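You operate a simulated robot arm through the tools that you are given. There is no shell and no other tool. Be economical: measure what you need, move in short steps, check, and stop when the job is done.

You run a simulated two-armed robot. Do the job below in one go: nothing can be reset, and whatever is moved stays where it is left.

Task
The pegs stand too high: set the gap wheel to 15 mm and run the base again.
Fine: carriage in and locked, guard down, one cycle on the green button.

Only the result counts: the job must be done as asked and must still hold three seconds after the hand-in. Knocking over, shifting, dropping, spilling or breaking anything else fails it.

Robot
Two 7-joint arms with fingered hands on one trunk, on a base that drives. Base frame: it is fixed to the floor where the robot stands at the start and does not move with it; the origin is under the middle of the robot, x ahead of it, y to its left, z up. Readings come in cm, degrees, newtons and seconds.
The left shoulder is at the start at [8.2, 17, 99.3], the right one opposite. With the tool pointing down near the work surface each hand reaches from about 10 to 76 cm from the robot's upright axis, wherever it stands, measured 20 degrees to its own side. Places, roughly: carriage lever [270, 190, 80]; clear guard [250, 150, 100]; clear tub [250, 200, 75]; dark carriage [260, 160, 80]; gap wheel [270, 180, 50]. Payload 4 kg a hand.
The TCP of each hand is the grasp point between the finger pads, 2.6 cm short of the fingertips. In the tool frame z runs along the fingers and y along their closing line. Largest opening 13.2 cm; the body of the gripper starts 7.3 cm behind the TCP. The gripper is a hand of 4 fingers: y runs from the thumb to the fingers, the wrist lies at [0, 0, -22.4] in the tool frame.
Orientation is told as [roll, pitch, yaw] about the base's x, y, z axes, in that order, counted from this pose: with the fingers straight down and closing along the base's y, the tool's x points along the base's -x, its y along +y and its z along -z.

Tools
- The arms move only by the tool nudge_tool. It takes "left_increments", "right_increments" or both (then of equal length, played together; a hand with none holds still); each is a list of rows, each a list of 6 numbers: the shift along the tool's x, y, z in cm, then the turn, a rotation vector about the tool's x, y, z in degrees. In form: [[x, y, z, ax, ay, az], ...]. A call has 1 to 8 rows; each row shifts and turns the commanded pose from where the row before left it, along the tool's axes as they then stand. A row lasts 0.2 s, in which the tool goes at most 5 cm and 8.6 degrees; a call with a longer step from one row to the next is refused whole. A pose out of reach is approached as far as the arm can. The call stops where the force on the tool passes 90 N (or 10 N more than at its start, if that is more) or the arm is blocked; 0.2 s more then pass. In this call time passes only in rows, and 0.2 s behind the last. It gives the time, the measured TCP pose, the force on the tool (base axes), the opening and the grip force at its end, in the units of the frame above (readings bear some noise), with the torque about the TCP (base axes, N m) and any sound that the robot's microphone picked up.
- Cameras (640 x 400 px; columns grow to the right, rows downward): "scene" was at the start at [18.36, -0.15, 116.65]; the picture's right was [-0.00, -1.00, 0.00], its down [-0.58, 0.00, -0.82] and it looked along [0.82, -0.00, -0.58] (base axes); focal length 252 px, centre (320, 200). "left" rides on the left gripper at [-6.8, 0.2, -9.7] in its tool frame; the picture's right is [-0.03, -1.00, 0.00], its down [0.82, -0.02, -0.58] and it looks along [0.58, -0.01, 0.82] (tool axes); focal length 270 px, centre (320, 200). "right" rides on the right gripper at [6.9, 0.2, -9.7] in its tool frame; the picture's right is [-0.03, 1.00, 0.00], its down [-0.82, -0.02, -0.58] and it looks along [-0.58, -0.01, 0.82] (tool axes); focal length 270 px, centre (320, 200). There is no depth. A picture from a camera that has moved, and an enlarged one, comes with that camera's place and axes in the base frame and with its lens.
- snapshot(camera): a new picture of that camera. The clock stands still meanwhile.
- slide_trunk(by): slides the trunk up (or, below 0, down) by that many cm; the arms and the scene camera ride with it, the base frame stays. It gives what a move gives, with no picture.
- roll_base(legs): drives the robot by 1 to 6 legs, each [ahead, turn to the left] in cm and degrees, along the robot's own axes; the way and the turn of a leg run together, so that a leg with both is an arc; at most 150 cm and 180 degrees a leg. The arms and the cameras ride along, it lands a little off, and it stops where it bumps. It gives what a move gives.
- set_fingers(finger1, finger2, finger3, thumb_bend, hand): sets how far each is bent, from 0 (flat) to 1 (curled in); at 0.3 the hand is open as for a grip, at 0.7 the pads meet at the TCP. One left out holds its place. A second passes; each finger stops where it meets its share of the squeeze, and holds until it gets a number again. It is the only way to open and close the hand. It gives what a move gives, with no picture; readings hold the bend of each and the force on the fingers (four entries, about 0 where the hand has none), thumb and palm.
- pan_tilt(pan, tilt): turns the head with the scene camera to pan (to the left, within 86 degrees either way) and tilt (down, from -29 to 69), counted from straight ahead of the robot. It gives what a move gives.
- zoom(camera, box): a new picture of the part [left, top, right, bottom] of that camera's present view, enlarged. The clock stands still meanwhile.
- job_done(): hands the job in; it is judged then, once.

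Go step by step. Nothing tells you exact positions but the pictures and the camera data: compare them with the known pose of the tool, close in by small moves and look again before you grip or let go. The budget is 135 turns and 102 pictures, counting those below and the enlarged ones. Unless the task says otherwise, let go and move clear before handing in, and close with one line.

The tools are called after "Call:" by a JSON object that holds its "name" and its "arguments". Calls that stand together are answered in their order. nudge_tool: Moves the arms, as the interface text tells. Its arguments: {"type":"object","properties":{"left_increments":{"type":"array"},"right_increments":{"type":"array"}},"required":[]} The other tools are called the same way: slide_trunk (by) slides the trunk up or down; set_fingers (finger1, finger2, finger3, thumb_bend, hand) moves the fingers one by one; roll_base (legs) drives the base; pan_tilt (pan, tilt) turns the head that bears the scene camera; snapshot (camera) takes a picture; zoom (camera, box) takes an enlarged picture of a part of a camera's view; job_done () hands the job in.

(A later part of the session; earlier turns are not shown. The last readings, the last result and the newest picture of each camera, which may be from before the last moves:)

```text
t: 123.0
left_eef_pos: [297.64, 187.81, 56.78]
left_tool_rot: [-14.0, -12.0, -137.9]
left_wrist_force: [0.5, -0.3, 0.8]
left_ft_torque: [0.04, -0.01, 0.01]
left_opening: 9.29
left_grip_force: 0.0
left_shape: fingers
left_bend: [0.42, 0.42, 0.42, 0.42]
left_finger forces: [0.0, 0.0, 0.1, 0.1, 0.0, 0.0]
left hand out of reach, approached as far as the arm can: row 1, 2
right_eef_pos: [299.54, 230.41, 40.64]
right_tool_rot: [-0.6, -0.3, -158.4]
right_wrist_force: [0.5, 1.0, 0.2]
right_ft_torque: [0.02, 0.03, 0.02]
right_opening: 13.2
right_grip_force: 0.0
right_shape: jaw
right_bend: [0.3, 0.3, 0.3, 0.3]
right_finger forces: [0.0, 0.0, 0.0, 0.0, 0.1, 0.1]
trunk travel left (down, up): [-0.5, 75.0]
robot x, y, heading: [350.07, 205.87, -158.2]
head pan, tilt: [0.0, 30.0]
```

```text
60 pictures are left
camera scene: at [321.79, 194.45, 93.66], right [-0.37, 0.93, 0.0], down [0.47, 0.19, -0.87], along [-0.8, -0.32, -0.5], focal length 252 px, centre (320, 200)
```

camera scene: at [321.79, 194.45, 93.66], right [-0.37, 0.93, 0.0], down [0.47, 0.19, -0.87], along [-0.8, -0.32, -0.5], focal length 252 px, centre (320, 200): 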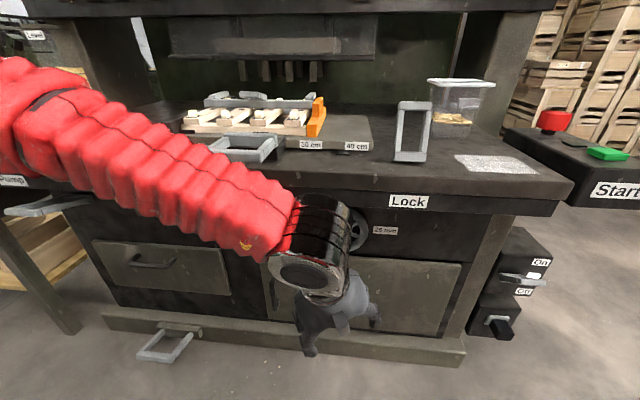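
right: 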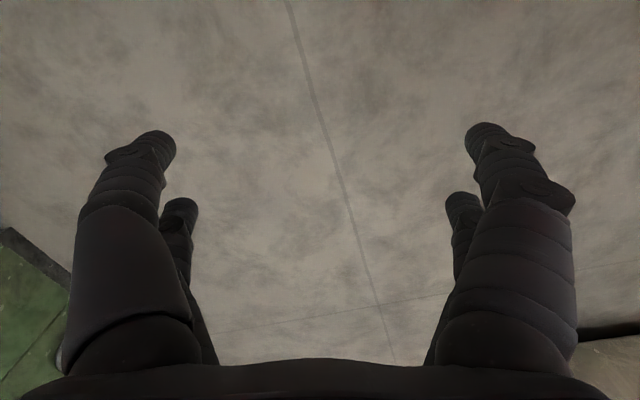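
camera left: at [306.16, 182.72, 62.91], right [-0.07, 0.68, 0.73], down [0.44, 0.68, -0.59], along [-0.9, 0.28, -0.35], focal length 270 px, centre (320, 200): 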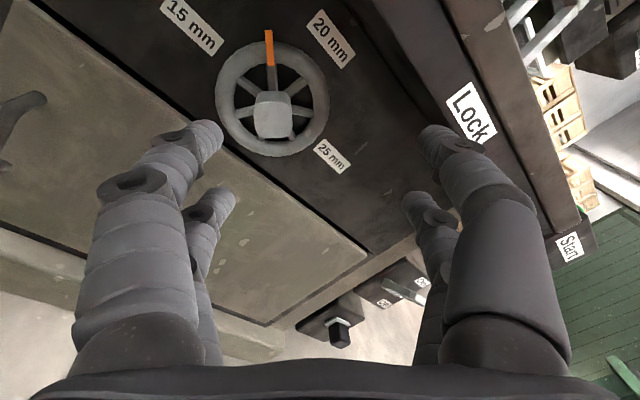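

I pull the left hand back and to the left, clear of the counter.

Call:
{"name": "nudge_tool", "arguments": {"left_increments": [[1.15, 3.9, 0, 0, 0, 0], [1.15, 3.9, 0, 0, 0, 0], [1.15, 3.9, 0, 0, 0, 0], [1.15, 3.9, 0, 0, 0, 0], [1.15, 3.9, 0, 0, 0, 0], [1.15, 3.9, 0, 0, 0, 0]]}}

Call:
{"name": "snapshot", "arguments": {"camera": "scene"}}

```text
t: 124.4
left_eef_pos: [311.07, 174.17, 48.63]
left_tool_rot: [-14.0, -12.2, -138.0]
left_wrist_force: [-0.2, 0.1, 0.3]
left_ft_torque: [0.0, -0.03, 0.0]
left_opening: 9.29
left_grip_force: 0.1
left_shape: fingers
left_bend: [0.42, 0.42, 0.42, 0.42]
left_finger forces: [0.0, 0.0, 0.1, 0.0, 0.0, 0.1]
left hand out of reach, approached as far as the arm can: row 4, 5, 6
right_eef_pos: [299.56, 230.49, 40.52]
right_tool_rot: [-0.8, -0.2, -158.4]
right_wrist_force: [-0.1, -0.4, -1.3]
right_ft_torque: [0.01, 0.0, -0.01]
right_opening: 13.21
right_grip_force: 0.1
right_shape: jaw
right_bend: [0.3, 0.3, 0.3, 0.3]
right_finger forces: [0.0, 0.1, 0.0, 0.1, 0.0, 0.0]
trunk travel left (down, up): [-0.5, 75.0]
robot x, y, heading: [350.19, 205.77, -158.1]
head pan, tilt: [0.0, 30.0]
```

```text
59 pictures are left
camera scene: at [321.79, 194.47, 93.67], right [-0.37, 0.93, 0.0], down [0.47, 0.19, -0.87], along [-0.8, -0.32, -0.5], focal length 252 px, centre (320, 200)
```

scene: 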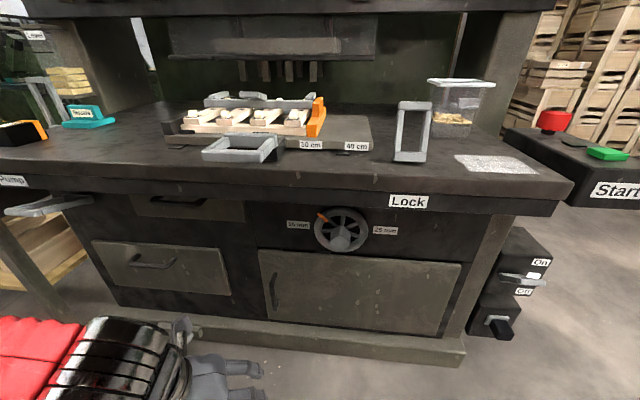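

The left hand is clear and the wheel is in plain view (pointer about 45° toward 15 mm). I bring the right hand in front of it and incline it 45° forward.

Call:
{"name": "nudge_tool", "arguments": {"right_increments": [[-1.56, 4.09, -2.1, 0, 0, 0], [-1.56, 4.09, -2.1, 0, 0, 0], [-1.56, 4.09, -2.1, 0, 0, 0], [-1.56, 4.09, -2.1, 0, 0, 0], [-1.56, 4.09, -2.1, 0, 0, 0], [-1.56, 4.09, -2.1, 0, 0, 0], [-1.56, 4.09, -2.1, 0, 0, 0]]}}

Call:
{"name": "nudge_tool", "arguments": {"right_increments": [[0, 0, 0, 0, 0, 7.2], [0, 0, 0, 0, 0, 7.2], [0, 0, 0, 0, 0, 7.2], [0, 0, 0, 0, -8, 0], [0, 0, 0, 0, -8, 0], [0, 0, 0, 0, -8, 0], [0, 0, 0, 0, -8, 0], [0, 0, 0, 0, -8, 0]]}}

Call:
{"name": "snapshot", "arguments": {"camera": "scene"}}

```text
t: 126.0
left_eef_pos: [310.91, 174.34, 48.67]
left_tool_rot: [-14.0, -12.1, -137.9]
left_wrist_force: [-1.3, 0.1, -0.2]
left_ft_torque: [0.0, 0.01, 0.01]
left_opening: 9.27
left_grip_force: 0.0
left_shape: fingers
left_bend: [0.42, 0.42, 0.42, 0.42]
left_finger forces: [0.1, 0.0, 0.0, 0.0, 0.0, 0.0]
right_eef_pos: [298.18, 199.93, 54.19]
right_tool_rot: [-0.6, 0.0, -158.2]
right_wrist_force: [-0.4, 0.8, 0.4]
right_ft_torque: [-0.02, 0.02, 0.0]
right_opening: 13.19
right_grip_force: 0.0
right_shape: jaw
right_bend: [0.3, 0.3, 0.3, 0.3]
right_finger forces: [0.0, 0.0, 0.1, 0.0, 0.0, 0.1]
right hand out of reach, approached as far as the arm can: row 7
trunk travel left (down, up): [-0.5, 75.0]
robot x, y, heading: [349.91, 205.7, -158.2]
head pan, tilt: [0.0, 30.0]
```

```text
t: 127.8
left_eef_pos: [311.06, 174.18, 48.54]
left_tool_rot: [-14.0, -12.0, -137.9]
left_wrist_force: [0.8, 0.0, 0.0]
left_ft_torque: [0.0, 0.01, 0.0]
left_opening: 9.29
left_grip_force: 0.0
left_shape: fingers
left_bend: [0.42, 0.42, 0.42, 0.42]
left_finger forces: [0.0, 0.1, 0.0, 0.0, 0.0, 0.1]
right_eef_pos: [288.86, 202.82, 49.52]
right_tool_rot: [-0.8, -40.2, -179.3]
right_wrist_force: [0.3, -0.7, 1.0]
right_ft_torque: [0.02, -0.03, 0.02]
right_opening: 13.21
right_grip_force: 0.1
right_shape: jaw
right_bend: [0.3, 0.3, 0.3, 0.3]
right_finger forces: [0.1, 0.0, 0.1, 0.1, 0.0, 0.0]
right hand out of reach, approached as far as the arm can: row 1, 2, 3, 4, 5
trunk travel left (down, up): [-0.5, 75.0]
robot x, y, heading: [349.78, 205.64, -158.3]
head pan, tilt: [0.0, 30.0]
```

```text
58 pictures are left
camera scene: at [321.79, 194.43, 93.66], right [-0.37, 0.93, 0.0], down [0.47, 0.19, -0.87], along [-0.8, -0.32, -0.5], focal length 252 px, centre (320, 200)
```

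scene: 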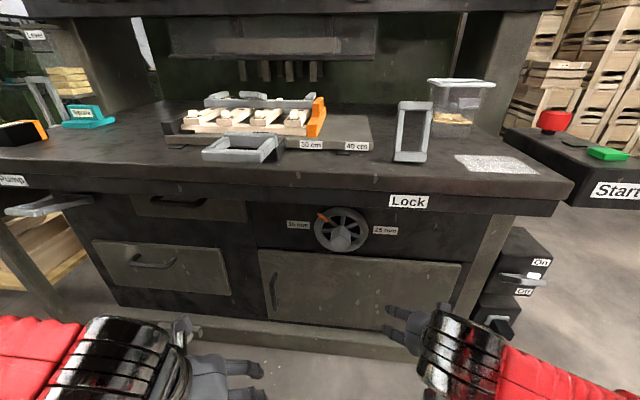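

The right hand inclines well. I move it to a pre-grasp point off the knob and tilt its back to the right by 45°.

Call:
{"name": "nudge_tool", "arguments": {"right_increments": [[-2.42, 3.06, -0.95, 0, 0, 0], [-2.42, 3.06, -0.95, 0, 0, 0], [-2.42, 3.06, -0.95, 0, 0, 0], [-2.42, 3.06, -0.95, 0, 0, 0], [-2.42, 3.06, -0.95, 0, 0, 0]]}}

Call:
{"name": "nudge_tool", "arguments": {"right_increments": [[0, 0, 0, -5.75, 0, 4.82], [0, 0, 0, -5.75, 0, 4.82], [0, 0, 0, -5.75, 0, 4.82], [0, 0, 0, -5.75, 0, 4.82], [0, 0, 0, -5.75, 0, 4.82], [0, 0, 0, -5.75, 0, 4.82]]}}

Call:
{"name": "snapshot", "arguments": {"camera": "right"}}

Call:
{"name": "snapshot", "arguments": {"camera": "scene"}}

```text
t: 129.0
left_eef_pos: [310.95, 174.2, 48.63]
left_tool_rot: [-14.0, -12.1, -137.8]
left_wrist_force: [-0.2, 0.3, 0.2]
left_ft_torque: [-0.02, 0.0, 0.02]
left_opening: 9.28
left_grip_force: 0.1
left_shape: fingers
left_bend: [0.42, 0.42, 0.42, 0.42]
left_finger forces: [0.0, 0.0, 0.0, 0.0, 0.0, 0.1]
right_eef_pos: [281.04, 187.73, 59.67]
right_tool_rot: [-0.8, -40.4, -179.6]
right_wrist_force: [0.0, 0.8, -0.1]
right_ft_torque: [-0.04, -0.02, -0.01]
right_opening: 13.21
right_grip_force: 0.2
right_shape: jaw
right_bend: [0.3, 0.3, 0.3, 0.3]
right_finger forces: [0.0, 0.0, 0.0, 0.1, 0.1, 0.1]
right hand out of reach, approached as far as the arm can: row 1, 2, 3
trunk travel left (down, up): [-0.5, 75.0]
robot x, y, heading: [349.74, 205.69, -158.5]
head pan, tilt: [0.0, 30.0]
```

```text
t: 130.4
left_eef_pos: [311.1, 174.24, 48.64]
left_tool_rot: [-14.1, -12.2, -137.9]
left_wrist_force: [-0.8, -0.1, -0.1]
left_ft_torque: [0.03, 0.02, 0.01]
left_opening: 9.28
left_grip_force: 0.0
left_shape: fingers
left_bend: [0.42, 0.42, 0.42, 0.42]
left_finger forces: [0.0, 0.0, 0.0, 0.0, 0.0, 0.1]
right_eef_pos: [280.9, 187.93, 59.65]
right_tool_rot: [52.2, -27.6, 149.9]
right_wrist_force: [-0.8, -0.2, 0.8]
right_ft_torque: [-0.01, 0.02, -0.01]
right_opening: 13.2
right_grip_force: 0.1
right_shape: jaw
right_bend: [0.3, 0.3, 0.3, 0.3]
right_finger forces: [0.0, 0.1, 0.0, 0.1, 0.0, 0.0]
trunk travel left (down, up): [-0.5, 75.0]
robot x, y, heading: [349.93, 205.7, -158.4]
head pan, tilt: [0.0, 30.0]
```

```text
57 pictures are left
camera right: at [292.28, 190.07, 61.71], right [-0.01, -0.7, 0.71], down [-0.25, 0.69, 0.68], along [-0.97, -0.17, -0.19], focal length 270 px, centre (320, 200)
```

right: 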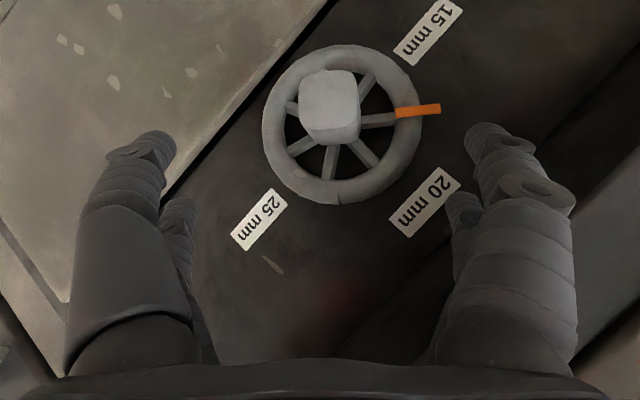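

```text
56 pictures are left
camera scene: at [321.78, 194.42, 93.66], right [-0.37, 0.93, 0.0], down [0.47, 0.19, -0.87], along [-0.8, -0.32, -0.5], focal length 252 px, centre (320, 200)
```

scene: 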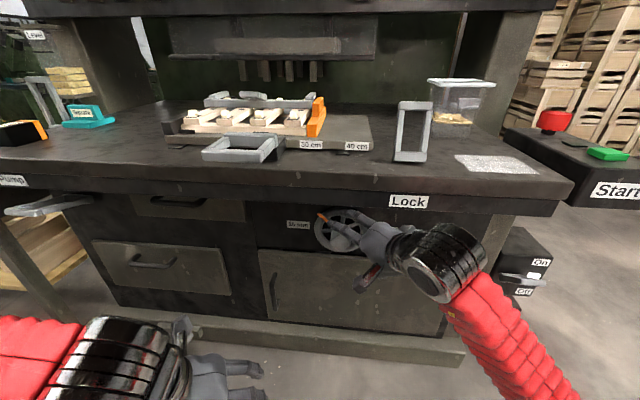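

Excellent: the right hand is at 45°, aligned with the knob's faces. I narrow the fingers and approach along the tool axis.

Call:
{"name": "set_fingers", "arguments": {"hand": "right", "finger1": 0.42, "finger2": 0.42, "finger3": 0.42, "thumb_bend": 0.42}}

Call:
{"name": "nudge_tool", "arguments": {"right_increments": [[0.7, 0.4, 2.5, 0, 0, 0], [0.7, 0.4, 2.5, 0, 0, 0], [0, 0, 2, 0, 0, 0]]}}

Call:
{"name": "snapshot", "arguments": {"camera": "right"}}

```text
t: 131.4
left_eef_pos: [311.04, 174.33, 48.57]
left_tool_rot: [-14.0, -12.1, -137.9]
left_wrist_force: [-0.3, -0.3, 0.0]
left_ft_torque: [-0.04, -0.03, 0.05]
left_opening: 9.27
left_grip_force: 0.1
left_shape: fingers
left_bend: [0.42, 0.42, 0.42, 0.42]
left_finger forces: [0.0, 0.1, 0.0, 0.0, 0.1, 0.1]
right_eef_pos: [280.96, 187.85, 59.57]
right_tool_rot: [52.1, -27.5, 149.9]
right_wrist_force: [0.8, -0.5, -0.1]
right_ft_torque: [-0.01, 0.01, 0.0]
right_opening: 9.4
right_grip_force: 0.1
right_shape: fingers
right_bend: [0.42, 0.42, 0.42, 0.42]
right_finger forces: [0.0, 0.0, 0.0, 0.1, 0.1, 0.0]
trunk travel left (down, up): [-0.5, 75.0]
robot x, y, heading: [350.11, 205.89, -158.4]
head pan, tilt: [0.0, 30.0]
```

```text
t: 132.2
left_eef_pos: [310.96, 174.27, 48.79]
left_tool_rot: [-14.0, -12.1, -137.9]
left_wrist_force: [0.4, 0.5, 0.3]
left_ft_torque: [-0.01, 0.0, -0.02]
left_opening: 9.27
left_grip_force: 0.1
left_shape: fingers
left_bend: [0.42, 0.42, 0.42, 0.42]
left_finger forces: [0.1, 0.0, 0.0, 0.0, 0.1, 0.1]
right_eef_pos: [276.01, 184.01, 56.61]
right_tool_rot: [52.1, -27.5, 150.2]
right_wrist_force: [11.8, 4.2, 1.5]
right_ft_torque: [-0.23, 0.44, 0.4]
right_opening: 9.39
right_grip_force: 5.7
right_shape: fingers
right_bend: [0.42, 0.43, 0.42, 0.42]
right_finger forces: [0.1, 12.7, 0.1, 0.0, 0.0, 0.0]
right hand out of reach, approached as far as the arm can: row 1, 2
trunk travel left (down, up): [-0.5, 75.0]
robot x, y, heading: [350.03, 205.6, -158.5]
head pan, tilt: [0.0, 30.0]
```

```text
55 pictures are left
camera right: at [287.51, 186.33, 58.75], right [-0.01, -0.7, 0.71], down [-0.26, 0.69, 0.68], along [-0.97, -0.18, -0.19], focal length 270 px, centre (320, 200)
```

right: 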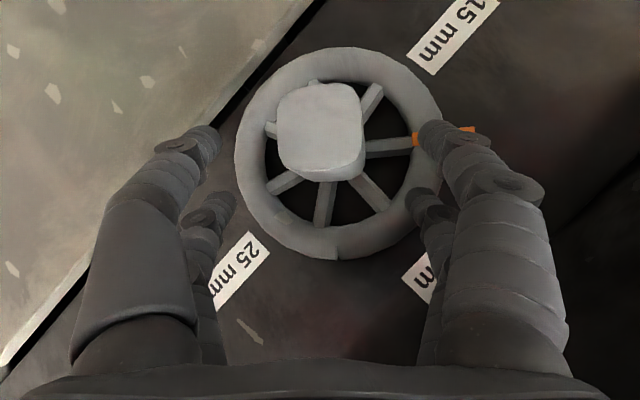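

A fingertip touched the rim; I back off, narrow the fingers so they fit inside the rim, and correct sideways (+1.7 x) before advancing.

Call:
{"name": "nudge_tool", "arguments": {"right_increments": [[0, 0, -2.5, 0, 0, 0], [0.9, 0, 0, 0, 0, 0], [0.9, 0, 0, 0, 0, 0]]}}

Call:
{"name": "set_fingers", "arguments": {"hand": "right", "finger1": 0.49, "finger2": 0.49, "finger3": 0.49, "thumb_bend": 0.49}}

Call:
{"name": "snapshot", "arguments": {"camera": "right"}}

```text
t: 133.0
left_eef_pos: [310.94, 174.2, 48.68]
left_tool_rot: [-14.0, -12.1, -137.9]
left_wrist_force: [0.3, 0.1, -1.2]
left_ft_torque: [0.0, 0.03, 0.0]
left_opening: 9.26
left_grip_force: 0.0
left_shape: fingers
left_bend: [0.42, 0.42, 0.42, 0.42]
left_finger forces: [0.1, 0.0, 0.0, 0.0, 0.0, 0.0]
right_eef_pos: [277.99, 185.6, 57.64]
right_tool_rot: [52.0, -27.4, 150.1]
right_wrist_force: [1.0, 0.8, -0.2]
right_ft_torque: [-0.04, 0.0, 0.04]
right_opening: 9.37
right_grip_force: 0.1
right_shape: fingers
right_bend: [0.42, 0.42, 0.42, 0.42]
right_finger forces: [0.0, 0.0, 0.0, 0.1, 0.0, 0.0]
right hand out of reach, approached as far as the arm can: row 2, 3
trunk travel left (down, up): [-0.5, 75.0]
robot x, y, heading: [349.79, 205.83, -158.1]
head pan, tilt: [0.0, 30.0]
```

```text
t: 134.0
left_eef_pos: [311.04, 174.33, 48.66]
left_tool_rot: [-14.1, -12.1, -137.9]
left_wrist_force: [0.3, 0.8, -0.4]
left_ft_torque: [-0.05, 0.02, 0.01]
left_opening: 9.28
left_grip_force: 0.0
left_shape: fingers
left_bend: [0.42, 0.42, 0.42, 0.42]
left_finger forces: [0.0, 0.0, 0.0, 0.0, 0.0, 0.1]
right_eef_pos: [277.96, 185.64, 57.63]
right_tool_rot: [52.0, -27.5, 150.1]
right_wrist_force: [0.0, -0.7, -0.3]
right_ft_torque: [0.01, -0.01, -0.01]
right_opening: 7.01
right_grip_force: 0.0
right_shape: fingers
right_bend: [0.49, 0.49, 0.49, 0.49]
right_finger forces: [0.0, 0.1, 0.1, 0.0, 0.0, 0.0]
trunk travel left (down, up): [-0.5, 75.0]
robot x, y, heading: [349.73, 205.8, -158.4]
head pan, tilt: [0.0, 30.0]
```

```text
54 pictures are left
camera right: at [289.32, 187.86, 59.79], right [-0.01, -0.7, 0.71], down [-0.26, 0.69, 0.68], along [-0.97, -0.18, -0.19], focal length 270 px, centre (320, 200)
```

right: 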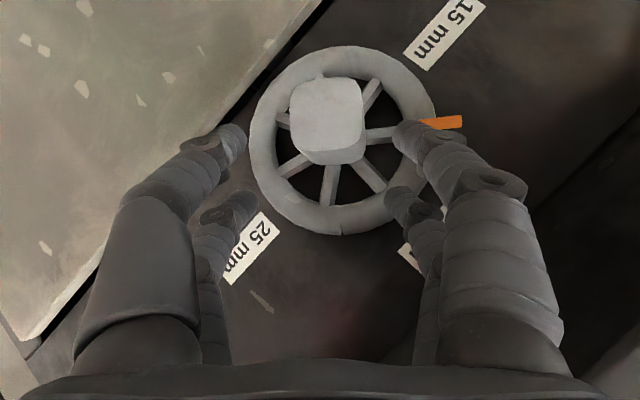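

I test whether the hand can go straight down the missing 3 cm.

Call:
{"name": "nudge_tool", "arguments": {"right_increments": [[0.5, -0.8, 0.6, 0, 0, 0], [0.5, -0.8, 0.6, 0, 0, 0], [0.5, -0.8, 0.6, 0, 0, 0]]}}

```text
t: 134.8
left_eef_pos: [311.05, 174.24, 48.64]
left_tool_rot: [-13.9, -12.2, -137.9]
left_wrist_force: [-0.1, 0.6, 0.0]
left_ft_torque: [0.03, 0.01, 0.0]
left_opening: 9.28
left_grip_force: 0.0
left_shape: fingers
left_bend: [0.42, 0.42, 0.42, 0.42]
left_finger forces: [0.0, 0.0, 0.1, 0.1, 0.0, 0.0]
right_eef_pos: [276.98, 186.45, 54.8]
right_tool_rot: [52.2, -27.5, 150.0]
right_wrist_force: [0.5, -0.1, 2.4]
right_ft_torque: [-0.13, 0.04, 0.03]
right_opening: 7.36
right_grip_force: 0.7
right_shape: fingers
right_bend: [0.47, 0.49, 0.49, 0.49]
right_finger forces: [2.1, 0.0, 0.0, 0.0, 0.1, 0.1]
right hand out of reach, approached as far as the arm can: row 1, 2, 3
trunk travel left (down, up): [-0.5, 75.0]
robot x, y, heading: [349.87, 205.72, -158.2]
head pan, tilt: [0.0, 30.0]
```

It came down; only y is off by about 5 cm now. I back out 3 cm and turn the base left 5°, which shifts the hand to y≈182.

Call:
{"name": "nudge_tool", "arguments": {"right_increments": [[0, 0, -3, 0, 0, 0]]}}

Call:
{"name": "roll_base", "arguments": {"legs": [[0, 5]]}}

Call:
{"name": "snapshot", "arguments": {"camera": "right"}}

```text
t: 135.2
left_eef_pos: [311.1, 174.2, 48.6]
left_tool_rot: [-14.0, -12.1, -137.9]
left_wrist_force: [0.9, 0.5, -0.1]
left_ft_torque: [0.01, -0.05, -0.03]
left_opening: 9.29
left_grip_force: 0.0
left_shape: fingers
left_bend: [0.42, 0.42, 0.42, 0.42]
left_finger forces: [0.0, 0.0, 0.0, 0.0, 0.0, 0.0]
right_eef_pos: [278.93, 188.15, 56.38]
right_tool_rot: [52.1, -27.6, 149.7]
right_wrist_force: [0.2, 0.4, 0.2]
right_ft_torque: [0.01, 0.03, -0.02]
right_opening: 6.99
right_grip_force: 0.0
right_shape: fingers
right_bend: [0.49, 0.49, 0.49, 0.49]
right_finger forces: [0.1, 0.0, 0.1, 0.0, 0.1, 0.1]
trunk travel left (down, up): [-0.5, 75.0]
robot x, y, heading: [350.02, 205.85, -158.1]
head pan, tilt: [0.0, 30.0]
```

```text
t: 136.2
left_eef_pos: [313.89, 171.03, 48.56]
left_tool_rot: [-13.9, -11.9, -132.9]
left_wrist_force: [0.0, -1.0, 0.4]
left_ft_torque: [-0.04, -0.05, 0.0]
left_opening: 9.25
left_grip_force: 0.0
left_shape: fingers
left_bend: [0.42, 0.42, 0.42, 0.42]
left_finger forces: [0.2, 0.0, 0.1, 0.0, 0.1, 0.0]
right_eef_pos: [280.6, 182.08, 56.5]
right_tool_rot: [51.9, -27.5, 155.0]
right_wrist_force: [-0.1, -0.2, -0.7]
right_ft_torque: [-0.02, -0.01, 0.0]
right_opening: 6.95
right_grip_force: 0.0
right_shape: fingers
right_bend: [0.49, 0.49, 0.49, 0.49]
right_finger forces: [0.0, 0.0, 0.0, 0.0, 0.1, 0.0]
trunk travel left (down, up): [-0.5, 75.0]
robot x, y, heading: [349.77, 206.1, -153.3]
head pan, tilt: [0.0, 30.0]
```

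```text
53 pictures are left
camera right: at [291.84, 185.33, 58.61], right [0.05, -0.7, 0.71], down [-0.32, 0.66, 0.68], along [-0.95, -0.26, -0.19], focal length 270 px, centre (320, 200)
```

right: 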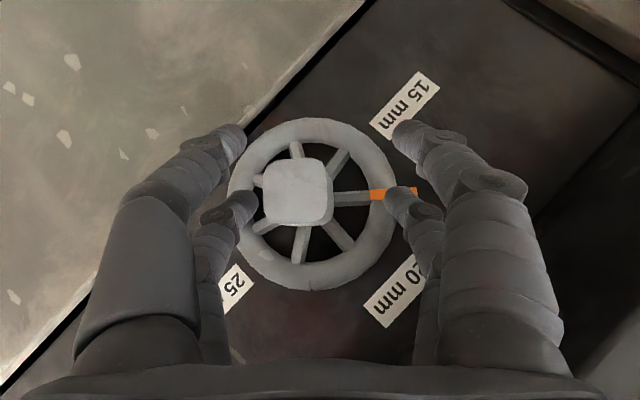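

The hand is now well placed. I shift the small offsets and insert the fingers around the knob.

Call:
{"name": "nudge_tool", "arguments": {"right_increments": [[-1.5, -0.75, 0, 0, 0, 0], [-1.4, -0.75, 1, 0, 0, 0], [0, 0, 2, 0, 0, 0], [0, 0, 2, 0, 0, 0]]}}

Call:
{"name": "snapshot", "arguments": {"camera": "right"}}

```text
t: 137.2
left_eef_pos: [314.02, 171.01, 48.72]
left_tool_rot: [-14.0, -12.2, -133.0]
left_wrist_force: [0.4, 0.3, 0.8]
left_ft_torque: [-0.02, -0.01, 0.0]
left_opening: 9.27
left_grip_force: 0.1
left_shape: fingers
left_bend: [0.42, 0.42, 0.42, 0.42]
left_finger forces: [0.0, 0.1, 0.0, 0.0, 0.1, 0.1]
right_eef_pos: [276.09, 180.78, 54.4]
right_tool_rot: [52.3, -27.3, 156.0]
right_wrist_force: [55.6, 5.6, 5.1]
right_ft_torque: [-0.31, 1.37, 1.87]
right_opening: 6.97
right_grip_force: 27.4
right_shape: fingers
right_bend: [0.49, 0.72, 0.49, 0.49]
right_finger forces: [0.0, 55.3, 0.0, 0.0, 0.1, 0.0]
trunk travel left (down, up): [-0.5, 75.0]
robot x, y, heading: [349.43, 205.97, -153.1]
head pan, tilt: [0.0, 30.0]
```

```text
52 pictures are left
camera right: at [287.25, 184.2, 56.47], right [0.06, -0.7, 0.71], down [-0.33, 0.66, 0.67], along [-0.94, -0.28, -0.19], focal length 270 px, centre (320, 200)
```

right: 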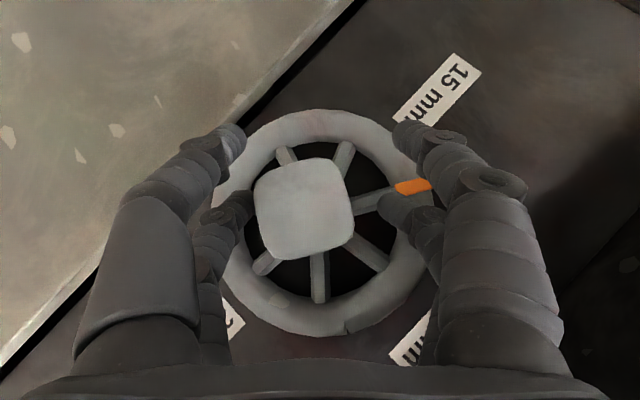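

The knob lies between the fingers; one fingertip presses the rim. I back off 1 cm and close on the knob.

Call:
{"name": "nudge_tool", "arguments": {"right_increments": [[0, 0.3, -1, 0, 0, 0]]}}

Call:
{"name": "set_fingers", "arguments": {"hand": "right", "finger1": 0.7, "finger2": 0.7, "finger3": 0.7, "thumb_bend": 0.7}}

Call:
{"name": "snapshot", "arguments": {"camera": "right"}}

```text
t: 137.6
left_eef_pos: [314.04, 170.98, 48.81]
left_tool_rot: [-13.9, -12.2, -132.9]
left_wrist_force: [-0.6, -0.1, 0.0]
left_ft_torque: [0.02, -0.02, 0.01]
left_opening: 9.28
left_grip_force: 0.1
left_shape: fingers
left_bend: [0.42, 0.42, 0.42, 0.42]
left_finger forces: [0.0, 0.1, 0.0, 0.0, 0.0, 0.0]
right_eef_pos: [276.08, 181.38, 54.92]
right_tool_rot: [51.9, -27.3, 155.4]
right_wrist_force: [39.7, 5.9, 2.5]
right_ft_torque: [-0.24, 0.94, 1.3]
right_opening: 6.97
right_grip_force: 19.8
right_shape: fingers
right_bend: [0.49, 0.65, 0.49, 0.49]
right_finger forces: [0.0, 39.9, 0.0, 0.0, 0.0, 0.0]
trunk travel left (down, up): [-0.5, 75.0]
robot x, y, heading: [349.44, 206.04, -153.2]
head pan, tilt: [0.0, 30.0]
```

```text
t: 138.6
left_eef_pos: [313.86, 170.93, 48.67]
left_tool_rot: [-13.8, -12.2, -132.9]
left_wrist_force: [0.3, 0.9, 0.8]
left_ft_torque: [0.02, -0.04, 0.01]
left_opening: 9.27
left_grip_force: 0.0
left_shape: fingers
left_bend: [0.42, 0.42, 0.42, 0.42]
left_finger forces: [0.0, 0.0, 0.0, 0.0, 0.0, 0.1]
right_eef_pos: [275.99, 181.75, 54.79]
right_tool_rot: [52.0, -27.5, 155.2]
right_wrist_force: [35.1, 13.8, -9.2]
right_ft_torque: [-0.09, 0.89, 1.05]
right_opening: 2.74
right_grip_force: 30.9
right_shape: fingers
right_bend: [0.64, 0.71, 0.58, 0.64]
right_finger forces: [4.8, 35.6, 8.7, 0.0, 13.5, 0.0]
trunk travel left (down, up): [-0.5, 75.0]
robot x, y, heading: [349.62, 206.84, -153.3]
head pan, tilt: [0.0, 30.0]
```

```text
51 pictures are left
camera right: at [287.15, 184.96, 56.96], right [0.05, -0.7, 0.71], down [-0.32, 0.66, 0.68], along [-0.95, -0.26, -0.19], focal length 270 px, centre (320, 200)
```

right: 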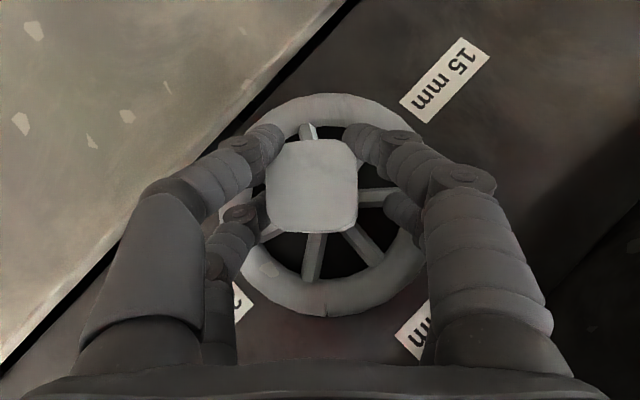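

The fingers hold the knob. I turn about the wheel's axis, half the way first.

Call:
{"name": "nudge_tool", "arguments": {"right_increments": [[0, 0, 0, 6.1, 0.4, -4.43], [0, 0, 0, 6.1, 0.4, -4.43], [0, 0, 0, 6.1, 0.4, -4.43]]}}

Call:
{"name": "snapshot", "arguments": {"camera": "right"}}

```text
t: 139.4
left_eef_pos: [314.1, 170.93, 48.74]
left_tool_rot: [-14.0, -12.2, -132.9]
left_wrist_force: [-0.7, -0.3, -0.4]
left_ft_torque: [-0.02, 0.01, -0.02]
left_opening: 9.25
left_grip_force: 0.0
left_shape: fingers
left_bend: [0.42, 0.42, 0.42, 0.42]
left_finger forces: [0.0, 0.0, 0.0, 0.0, 0.0, 0.0]
right_eef_pos: [276.11, 181.51, 55.09]
right_tool_rot: [27.1, -34.9, 168.1]
right_wrist_force: [38.1, 4.4, 0.2]
right_ft_torque: [-0.4, 0.59, 1.76]
right_opening: 1.82
right_grip_force: 29.6
right_shape: fingers
right_bend: [0.63, 0.72, 0.57, 0.68]
right_finger forces: [6.0, 41.4, 7.0, 0.0, 4.9, 0.0]
trunk travel left (down, up): [-0.5, 75.0]
robot x, y, heading: [349.67, 206.65, -153.5]
head pan, tilt: [0.0, 30.0]
```

```text
50 pictures are left
camera right: at [287.37, 183.68, 58.18], right [0.05, -0.92, 0.39], down [-0.31, 0.35, 0.88], along [-0.95, -0.17, -0.27], focal length 270 px, centre (320, 200)
```

right: 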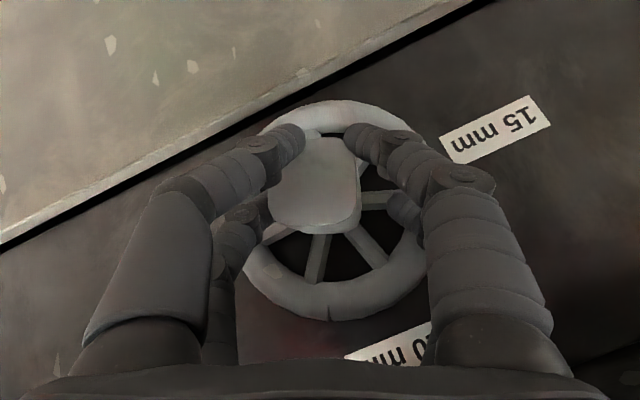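

The wheel follows the hand. I turn the rest.

Call:
{"name": "nudge_tool", "arguments": {"right_increments": [[0, 0, 0, 6.1, 0.4, -4.43], [0, 0, 0, 6.1, 0.4, -4.43], [0, 0, 0, 4, 0.2, -2.9]]}}

Call:
{"name": "snapshot", "arguments": {"camera": "right"}}

Call:
{"name": "zoom", "arguments": {"camera": "scene", "box": [200, 170, 480, 345]}}

```text
t: 140.2
left_eef_pos: [313.93, 170.98, 48.77]
left_tool_rot: [-14.0, -12.0, -133.0]
left_wrist_force: [0.4, -0.4, 0.6]
left_ft_torque: [-0.03, 0.01, -0.02]
left_opening: 9.29
left_grip_force: 0.1
left_shape: fingers
left_bend: [0.42, 0.42, 0.42, 0.42]
left_finger forces: [0.0, 0.0, 0.0, 0.0, 0.0, 0.0]
right_eef_pos: [276.18, 181.51, 55.03]
right_tool_rot: [2.4, -36.8, -177.5]
right_wrist_force: [40.6, 0.6, 2.5]
right_ft_torque: [-0.28, 0.15, 2.28]
right_opening: 1.75
right_grip_force: 30.9
right_shape: fingers
right_bend: [0.61, 0.73, 0.6, 0.69]
right_finger forces: [7.1, 47.3, 6.1, 0.0, 2.0, 0.0]
trunk travel left (down, up): [-0.5, 75.0]
robot x, y, heading: [349.87, 206.59, -153.1]
head pan, tilt: [0.0, 30.0]
```

```text
49 pictures are left
camera right: at [287.44, 182.37, 58.58], right [0.05, -1.0, 0.05], down [-0.31, 0.03, 0.95], along [-0.95, -0.06, -0.31], focal length 270 px, centre (320, 200)
```

right: 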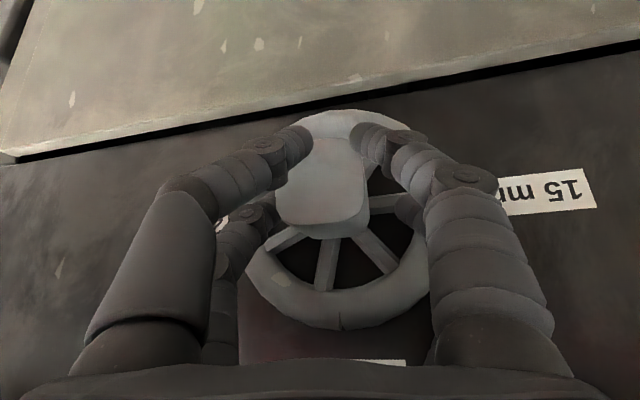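

```text
2.29 times, centred on (340, 258) of scene
camera zoom: at [322.85, 192.64, 93.74], right [-0.45, 0.89, 0.0], down [0.45, 0.23, -0.87], along [-0.77, -0.39, -0.5], focal length 576 px, centre (274, 69)
```

zoom: 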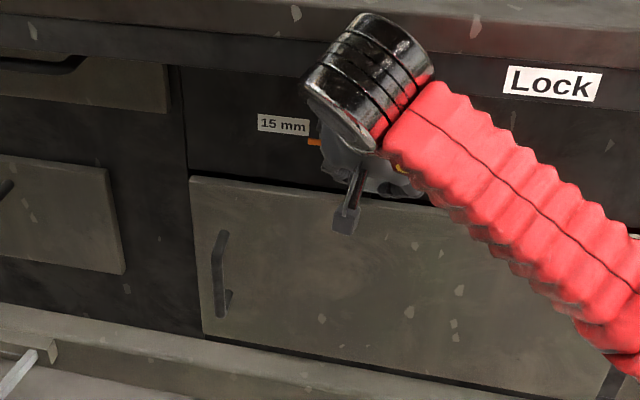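

The orange pointer now seems to point left at 15 mm. I open the fingers and back off straight to read it.

Call:
{"name": "set_fingers", "arguments": {"hand": "right", "finger1": 0.47, "finger2": 0.45, "finger3": 0.47, "thumb_bend": 0.47}}

Call:
{"name": "nudge_tool", "arguments": {"right_increments": [[0, 0, -3, 0, 0, 0], [0, 0, -4, 0, 0, 0], [0, 0, -3, 0, 0, 0]]}}

Call:
{"name": "snapshot", "arguments": {"camera": "right"}}

```text
t: 141.2
left_eef_pos: [314.01, 171.02, 48.78]
left_tool_rot: [-14.0, -12.2, -132.8]
left_wrist_force: [-0.7, 0.1, 1.1]
left_ft_torque: [-0.01, 0.02, -0.02]
left_opening: 9.29
left_grip_force: 0.1
left_shape: fingers
left_bend: [0.42, 0.42, 0.42, 0.42]
left_finger forces: [0.0, 0.0, 0.0, 0.0, 0.0, 0.0]
right_eef_pos: [276.32, 181.33, 55.09]
right_tool_rot: [2.5, -36.9, -177.5]
right_wrist_force: [44.0, 1.4, 6.1]
right_ft_torque: [-0.31, -0.03, 2.14]
right_opening: 7.57
right_grip_force: 21.6
right_shape: fingers
right_bend: [0.47, 0.72, 0.47, 0.47]
right_finger forces: [0.0, 42.7, 0.0, 0.0, 0.0, 0.0]
trunk travel left (down, up): [-0.5, 75.0]
robot x, y, heading: [349.36, 206.12, -153.3]
head pan, tilt: [0.0, 30.0]
```

```text
t: 142.0
left_eef_pos: [313.81, 171.04, 48.67]
left_tool_rot: [-13.9, -12.1, -132.9]
left_wrist_force: [0.7, -0.1, 0.4]
left_ft_torque: [0.01, 0.0, 0.03]
left_opening: 9.26
left_grip_force: 0.0
left_shape: fingers
left_bend: [0.42, 0.42, 0.42, 0.42]
left_finger forces: [0.1, 0.1, 0.1, 0.0, 0.1, 0.0]
right_eef_pos: [281.83, 182.39, 62.74]
right_tool_rot: [2.2, -36.9, -177.9]
right_wrist_force: [2.5, 1.1, -6.0]
right_ft_torque: [0.24, 0.09, 0.09]
right_opening: 7.59
right_grip_force: 2.8
right_shape: fingers
right_bend: [0.47, 0.46, 0.47, 0.47]
right_finger forces: [0.0, 5.4, 0.0, 0.0, 0.1, 0.1]
trunk travel left (down, up): [-0.5, 75.0]
robot x, y, heading: [349.54, 206.42, -153.3]
head pan, tilt: [0.0, 30.0]
```

```text
47 pictures are left
camera right: at [293.04, 183.18, 66.34], right [0.04, -1.0, 0.05], down [-0.31, 0.03, 0.95], along [-0.95, -0.05, -0.31], focal length 270 px, centre (320, 200)
```

right: 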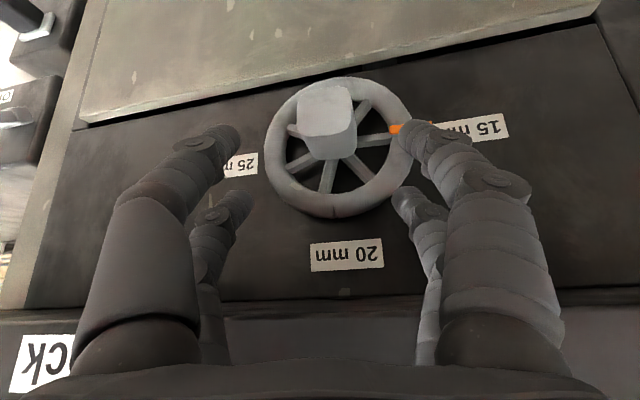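

It reads at or near 15 mm, but one finger still touches near the pointer. I move the hand away to the right and back, then read clearly.

Call:
{"name": "nudge_tool", "arguments": {"right_increments": [[3, 0, -2.4, 0, 0, 0], [1.5, -3.5, -1.2, 0, 0, 0], [0, -4.8, 0, 0, 0, 0], [0, -4.8, 0, 0, 0, 0], [0, -4.8, 0, 0, 0, 0], [0, -4.8, 0, 0, 0, 0]]}}

Call:
{"name": "zoom", "arguments": {"camera": "scene", "box": [270, 180, 430, 280]}}

```text
t: 143.4
left_eef_pos: [313.76, 171.02, 48.59]
left_tool_rot: [-13.9, -12.0, -133.0]
left_wrist_force: [-0.3, 0.2, -0.5]
left_ft_torque: [0.02, 0.01, 0.02]
left_opening: 9.3
left_grip_force: 0.1
left_shape: fingers
left_bend: [0.42, 0.42, 0.42, 0.42]
left_finger forces: [0.0, 0.0, 0.0, 0.1, 0.0, 0.1]
right_eef_pos: [280.93, 204.44, 60.81]
right_tool_rot: [2.2, -37.0, -177.8]
right_wrist_force: [-0.6, 0.5, -0.7]
right_ft_torque: [0.0, 0.01, -0.01]
right_opening: 7.57
right_grip_force: 0.1
right_shape: fingers
right_bend: [0.47, 0.45, 0.47, 0.47]
right_finger forces: [0.1, 0.1, 0.0, 0.0, 0.0, 0.0]
right hand out of reach, approached as far as the arm can: row 1, 2
trunk travel left (down, up): [-0.5, 75.0]
robot x, y, heading: [349.43, 206.28, -153.1]
head pan, tilt: [0.0, 30.0]
```

```text
4.00 times, centred on (350, 230) of scene
camera zoom: at [322.63, 192.57, 93.66], right [-0.45, 0.89, 0.0], down [0.45, 0.23, -0.87], along [-0.77, -0.39, -0.5], focal length 1007 px, centre (200, 80)
```

zoom: 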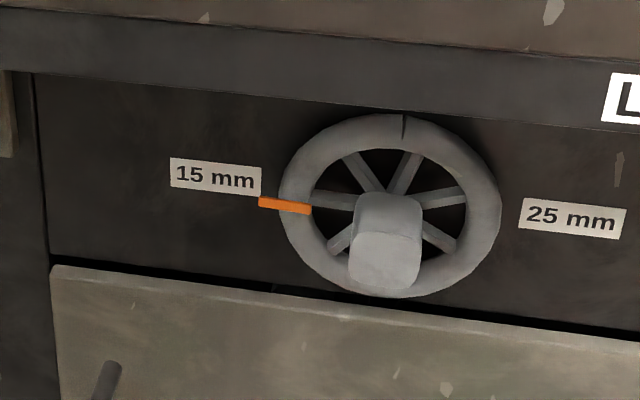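

The pointer is parallel to the label line, reading 15 mm. Next I back off a little, raise the trunk and prepare the hands for the counter work.

Call:
{"name": "roll_base", "arguments": {"legs": [[-10, 0]]}}

Call:
{"name": "slide_trunk", "arguments": {"by": 36}}

Call:
{"name": "snapshot", "arguments": {"camera": "scene"}}

```text
t: 144.5
left_eef_pos: [322.88, 175.53, 48.67]
left_tool_rot: [-13.9, -12.0, -133.0]
left_wrist_force: [0.3, -0.6, 0.0]
left_ft_torque: [-0.02, -0.01, -0.01]
left_opening: 9.27
left_grip_force: 0.1
left_shape: fingers
left_bend: [0.42, 0.42, 0.42, 0.42]
left_finger forces: [0.1, 0.1, 0.0, 0.0, 0.0, 0.0]
right_eef_pos: [289.9, 208.92, 60.84]
right_tool_rot: [2.3, -36.9, -177.9]
right_wrist_force: [-0.1, -0.2, -0.7]
right_ft_torque: [0.02, -0.01, 0.01]
right_opening: 7.58
right_grip_force: 0.1
right_shape: fingers
right_bend: [0.47, 0.45, 0.47, 0.47]
right_finger forces: [0.1, 0.0, 0.1, 0.0, 0.0, 0.0]
trunk travel left (down, up): [-0.5, 75.0]
robot x, y, heading: [358.68, 210.52, -153.3]
head pan, tilt: [0.0, 30.0]
```

```text
t: 148.0
left_eef_pos: [322.86, 175.42, 84.78]
left_tool_rot: [-13.9, -12.1, -133.0]
left_wrist_force: [0.5, -0.5, 0.1]
left_ft_torque: [0.05, 0.01, -0.02]
left_opening: 9.32
left_grip_force: 0.1
left_shape: fingers
left_bend: [0.42, 0.42, 0.42, 0.42]
left_finger forces: [0.0, 0.0, 0.0, 0.0, 0.0, 0.0]
right_eef_pos: [289.89, 208.94, 96.87]
right_tool_rot: [2.2, -37.0, -177.8]
right_wrist_force: [0.2, -0.2, 0.2]
right_ft_torque: [0.01, 0.0, 0.02]
right_opening: 7.64
right_grip_force: 0.1
right_shape: fingers
right_bend: [0.47, 0.45, 0.47, 0.47]
right_finger forces: [0.0, 0.0, 0.1, 0.1, 0.0, 0.0]
trunk travel left (down, up): [-36.5, 39.0]
robot x, y, heading: [358.61, 211.03, -153.2]
head pan, tilt: [0.0, 30.0]
```

```text
45 pictures are left
camera scene: at [346.19, 204.5, 131.79], right [-0.45, 0.89, 0.0], down [0.45, 0.23, -0.87], along [-0.77, -0.39, -0.5], focal length 252 px, centre (320, 200)
```

scene: 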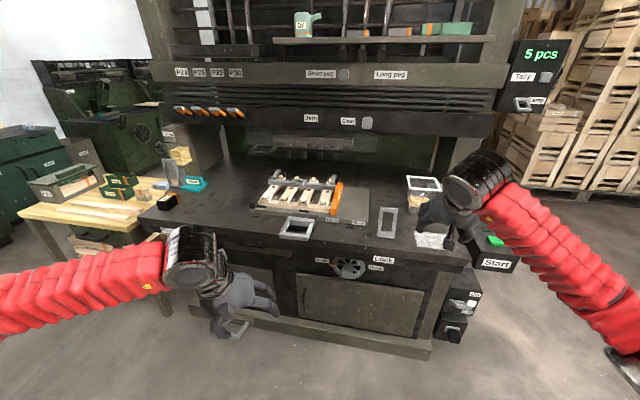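

I raise both hands a bit more and drive to stand squarely at about (333, 187).

Call:
{"name": "nudge_tool", "arguments": {"left_increments": [[0, 0, -4.5, 0, 0, 0], [0, 0, -4.5, 0, 0, 0]], "right_increments": [[-1.8, 0, -2.4, 0, 0, 0], [-1.8, 0, -2.4, 0, 0, 0]]}}

Call:
{"name": "roll_base", "arguments": {"legs": [[0, 17]]}}

Call:
{"name": "roll_base", "arguments": {"legs": [[32, 0]]}}

Call:
{"name": "roll_base", "arguments": {"legs": [[0, -40]]}}

Call:
{"name": "snapshot", "arguments": {"camera": "scene"}}

```text
t: 148.6
left_eef_pos: [325.83, 175.45, 93.36]
left_tool_rot: [-13.8, -12.2, -133.0]
left_wrist_force: [0.3, -0.6, 0.9]
left_ft_torque: [-0.02, 0.0, 0.01]
left_opening: 9.27
left_grip_force: 0.1
left_shape: fingers
left_bend: [0.42, 0.42, 0.42, 0.42]
left_finger forces: [0.0, 0.2, 0.0, 0.0, 0.1, 0.0]
right_eef_pos: [289.92, 209.05, 103.03]
right_tool_rot: [2.3, -37.0, -177.8]
right_wrist_force: [-0.1, -1.2, 0.0]
right_ft_torque: [-0.05, 0.01, -0.02]
right_opening: 7.59
right_grip_force: 0.0
right_shape: fingers
right_bend: [0.47, 0.45, 0.47, 0.47]
right_finger forces: [0.0, 0.0, 0.0, 0.1, 0.0, 0.1]
trunk travel left (down, up): [-36.5, 39.0]
robot x, y, heading: [358.9, 210.59, -153.5]
head pan, tilt: [0.0, 30.0]
```

```text
t: 150.1
left_eef_pos: [337.78, 167.4, 93.38]
left_tool_rot: [-13.9, -12.0, -115.9]
left_wrist_force: [0.8, 0.5, 0.0]
left_ft_torque: [0.04, 0.01, 0.01]
left_opening: 9.28
left_grip_force: 0.1
left_shape: fingers
left_bend: [0.42, 0.42, 0.42, 0.42]
left_finger forces: [0.1, 0.0, 0.0, 0.0, 0.0, 0.0]
right_eef_pos: [293.64, 189.11, 102.95]
right_tool_rot: [2.3, -37.1, -160.7]
right_wrist_force: [-0.4, -0.8, -0.4]
right_ft_torque: [-0.03, -0.04, 0.02]
right_opening: 7.59
right_grip_force: 0.2
right_shape: fingers
right_bend: [0.47, 0.45, 0.47, 0.47]
right_finger forces: [0.0, 0.1, 0.0, 0.0, 0.0, 0.0]
trunk travel left (down, up): [-36.5, 39.0]
robot x, y, heading: [357.57, 212.12, -136.2]
head pan, tilt: [0.0, 30.0]
```

```text
t: 152.2
left_eef_pos: [314.43, 145.18, 93.44]
left_tool_rot: [-13.9, -11.9, -116.0]
left_wrist_force: [-0.2, 0.4, -0.5]
left_ft_torque: [0.03, -0.01, 0.0]
left_opening: 9.29
left_grip_force: 0.1
left_shape: fingers
left_bend: [0.42, 0.42, 0.42, 0.42]
left_finger forces: [0.0, 0.1, 0.0, 0.0, 0.0, 0.0]
right_eef_pos: [270.38, 166.93, 102.92]
right_tool_rot: [2.2, -37.0, -160.8]
right_wrist_force: [-0.5, 0.4, -0.4]
right_ft_torque: [0.0, 0.02, -0.03]
right_opening: 7.62
right_grip_force: 0.0
right_shape: fingers
right_bend: [0.47, 0.45, 0.47, 0.47]
right_finger forces: [0.2, 0.0, 0.0, 0.0, 0.1, 0.1]
trunk travel left (down, up): [-36.5, 39.0]
robot x, y, heading: [334.63, 190.16, -136.2]
head pan, tilt: [0.0, 30.0]
```

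```text
t: 154.8
left_eef_pos: [290.53, 168.44, 93.54]
left_tool_rot: [-13.8, -12.0, -155.7]
left_wrist_force: [-0.4, 0.5, -0.2]
left_ft_torque: [-0.02, -0.02, 0.0]
left_opening: 9.32
left_grip_force: 0.1
left_shape: fingers
left_bend: [0.42, 0.42, 0.42, 0.42]
left_finger forces: [0.1, 0.0, 0.1, 0.0, 0.0, 0.1]
right_eef_pos: [270.75, 213.37, 103.16]
right_tool_rot: [2.4, -37.1, 159.5]
right_wrist_force: [-0.3, 0.3, -0.7]
right_ft_torque: [0.01, 0.05, 0.05]
right_opening: 7.64
right_grip_force: 0.1
right_shape: fingers
right_bend: [0.47, 0.45, 0.47, 0.47]
right_finger forces: [0.0, 0.0, 0.0, 0.0, 0.1, 0.0]
trunk travel left (down, up): [-36.5, 39.0]
robot x, y, heading: [334.88, 186.18, -175.5]
head pan, tilt: [0.0, 30.0]
stopped in leg 1: the robot was blocked; the commanded pose is now the measured one
```

```text
44 pictures are left
camera scene: at [321.17, 184.89, 131.8], right [-0.08, 1.0, 0.0], down [0.5, 0.04, -0.87], along [-0.86, -0.07, -0.5], focal length 252 px, centre (320, 200)
```

scene: 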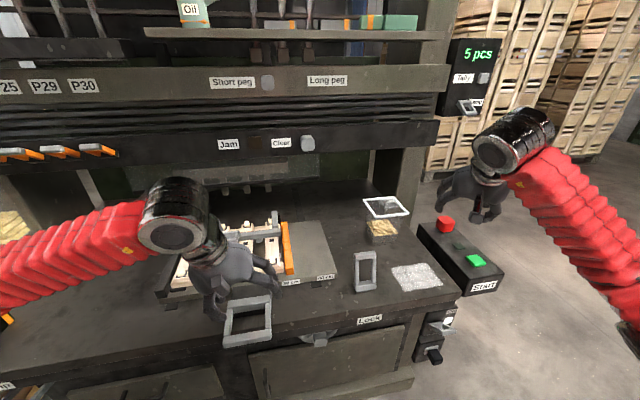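

I face the machine squarely. The carriage handle bar is at about (288, 165, 77); I will push it with the left hand's closed fingertips, so I close and straighten that hand in front of the bar.

Call:
{"name": "set_fingers", "arguments": {"hand": "left", "finger1": 0.7, "finger2": 0.7, "finger3": 0.7, "thumb_bend": 0.7}}

Call:
{"name": "nudge_tool", "arguments": {"left_increments": [[3, 0, 0, 0, 0, 7.3], [3, 0, 0, 0, 0, 7.3], [3, 0, 0, 0, 0, 7.3], [1, 1, 0, 0, -7, 0], [0, 1, 0, 0, -7, 0]]}}

Call:
{"name": "snapshot", "arguments": {"camera": "scene"}}

```text
t: 155.8
left_eef_pos: [290.72, 168.29, 93.56]
left_tool_rot: [-13.9, -12.0, -155.7]
left_wrist_force: [0.2, 0.2, 0.6]
left_ft_torque: [-0.04, -0.01, -0.01]
left_opening: 0.14
left_grip_force: 0.0
left_shape: fingers
left_bend: [0.7, 0.7, 0.7, 0.7]
left_finger forces: [0.0, 0.0, 0.0, 0.0, 0.0, 0.0]
right_eef_pos: [270.67, 213.1, 103.16]
right_tool_rot: [2.3, -37.1, 159.6]
right_wrist_force: [-0.4, -0.6, 1.0]
right_ft_torque: [-0.06, -0.01, -0.01]
right_opening: 7.63
right_grip_force: 0.0
right_shape: fingers
right_bend: [0.47, 0.45, 0.47, 0.47]
right_finger forces: [0.1, 0.0, 0.0, 0.0, 0.0, 0.1]
trunk travel left (down, up): [-36.5, 39.0]
robot x, y, heading: [334.98, 186.05, -175.6]
head pan, tilt: [0.0, 30.0]
```

```text
t: 157.0
left_eef_pos: [294.95, 170.11, 90.38]
left_tool_rot: [-9.3, -30.2, -175.5]
left_wrist_force: [-1.2, 0.7, -0.3]
left_ft_torque: [0.04, 0.01, 0.01]
left_opening: 0.16
left_grip_force: 0.0
left_shape: fingers
left_bend: [0.7, 0.7, 0.7, 0.7]
left_finger forces: [0.0, 0.1, 0.0, 0.0, 0.1, 0.1]
left hand out of reach, approached as far as the arm can: row 4, 5
right_eef_pos: [270.75, 213.14, 103.21]
right_tool_rot: [2.4, -37.2, 159.6]
right_wrist_force: [0.0, -0.1, 0.4]
right_ft_torque: [0.03, 0.03, 0.0]
right_opening: 7.59
right_grip_force: 0.0
right_shape: fingers
right_bend: [0.47, 0.45, 0.47, 0.47]
right_finger forces: [0.0, 0.0, 0.1, 0.1, 0.1, 0.0]
trunk travel left (down, up): [-36.5, 39.0]
robot x, y, heading: [335.37, 185.84, -175.3]
head pan, tilt: [0.0, 30.0]
```

```text
43 pictures are left
camera scene: at [321.24, 184.64, 131.81], right [-0.08, 1.0, 0.0], down [0.5, 0.04, -0.87], along [-0.86, -0.07, -0.5], focal length 252 px, centre (320, 200)
```

scene: 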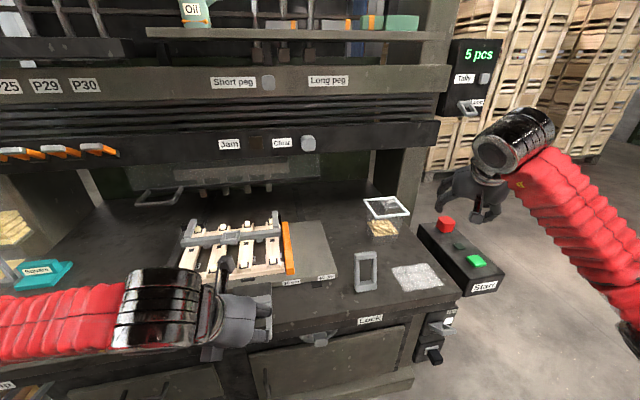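

I back the base 8 cm for arm room, then lower the fingertips in front of the handle bar.

Call:
{"name": "roll_base", "arguments": {"legs": [[-8, 0]]}}

Call:
{"name": "nudge_tool", "arguments": {"left_increments": [[-0.2, 1.3, 3, 0, 0, 0], [-0.2, 1.3, 3, 0, 0, 0], [-0.2, 1.3, 3, 0, 0, 0], [-0.2, 1.3, 2.6, 0, 0, 0]]}}

Call:
{"name": "snapshot", "arguments": {"camera": "scene"}}

Call:
{"name": "snapshot", "arguments": {"camera": "left"}}

```text
t: 158.1
left_eef_pos: [303.13, 170.79, 90.31]
left_tool_rot: [-9.3, -30.2, -175.5]
left_wrist_force: [-0.4, 0.2, 0.5]
left_ft_torque: [0.05, 0.03, -0.03]
left_opening: 0.14
left_grip_force: 0.1
left_shape: fingers
left_bend: [0.7, 0.7, 0.7, 0.7]
left_finger forces: [0.1, 0.1, 0.0, 0.1, 0.1, 0.0]
right_eef_pos: [279.06, 213.86, 103.39]
right_tool_rot: [2.2, -37.3, 159.5]
right_wrist_force: [0.2, -0.2, 0.0]
right_ft_torque: [-0.01, -0.02, 0.02]
right_opening: 7.62
right_grip_force: 0.1
right_shape: fingers
right_bend: [0.47, 0.45, 0.47, 0.47]
right_finger forces: [0.1, 0.0, 0.1, 0.0, 0.0, 0.0]
trunk travel left (down, up): [-36.5, 39.0]
robot x, y, heading: [342.99, 186.6, -175.6]
head pan, tilt: [0.0, 30.0]
```

```text
t: 159.1
left_eef_pos: [296.44, 166.89, 80.15]
left_tool_rot: [-9.3, -30.1, -175.5]
left_wrist_force: [0.3, 0.1, -0.4]
left_ft_torque: [0.0, 0.04, 0.01]
left_opening: 0.15
left_grip_force: 0.1
left_shape: fingers
left_bend: [0.7, 0.7, 0.7, 0.7]
left_finger forces: [0.0, 0.0, 0.1, 0.0, 0.0, 0.0]
right_eef_pos: [278.84, 213.77, 103.18]
right_tool_rot: [2.2, -37.1, 159.5]
right_wrist_force: [0.9, -0.9, -0.6]
right_ft_torque: [-0.03, 0.01, 0.02]
right_opening: 7.6
right_grip_force: 0.1
right_shape: fingers
right_bend: [0.47, 0.45, 0.47, 0.47]
right_finger forces: [0.0, 0.0, 0.0, 0.0, 0.0, 0.1]
trunk travel left (down, up): [-36.5, 39.0]
robot x, y, heading: [343.25, 186.51, -175.1]
head pan, tilt: [0.0, 30.0]
```

```text
42 pictures are left
camera scene: at [329.27, 185.3, 131.8], right [-0.08, 1.0, 0.0], down [0.5, 0.04, -0.87], along [-0.86, -0.07, -0.5], focal length 252 px, centre (320, 200)
```

scene: 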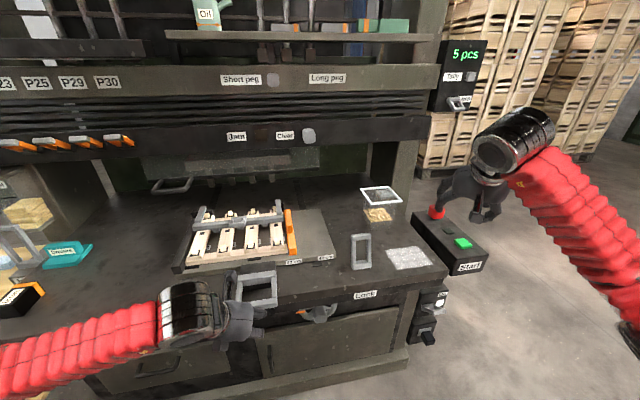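

```text
41 pictures are left
camera left: at [295.39, 165.16, 91.75], right [-0.02, 0.99, 0.15], down [1.0, 0.0, 0.09], along [0.09, 0.15, -0.98], focal length 270 px, centre (320, 200)
```

left: 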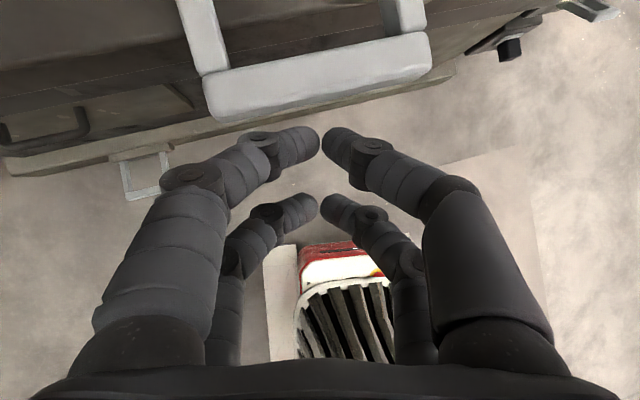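

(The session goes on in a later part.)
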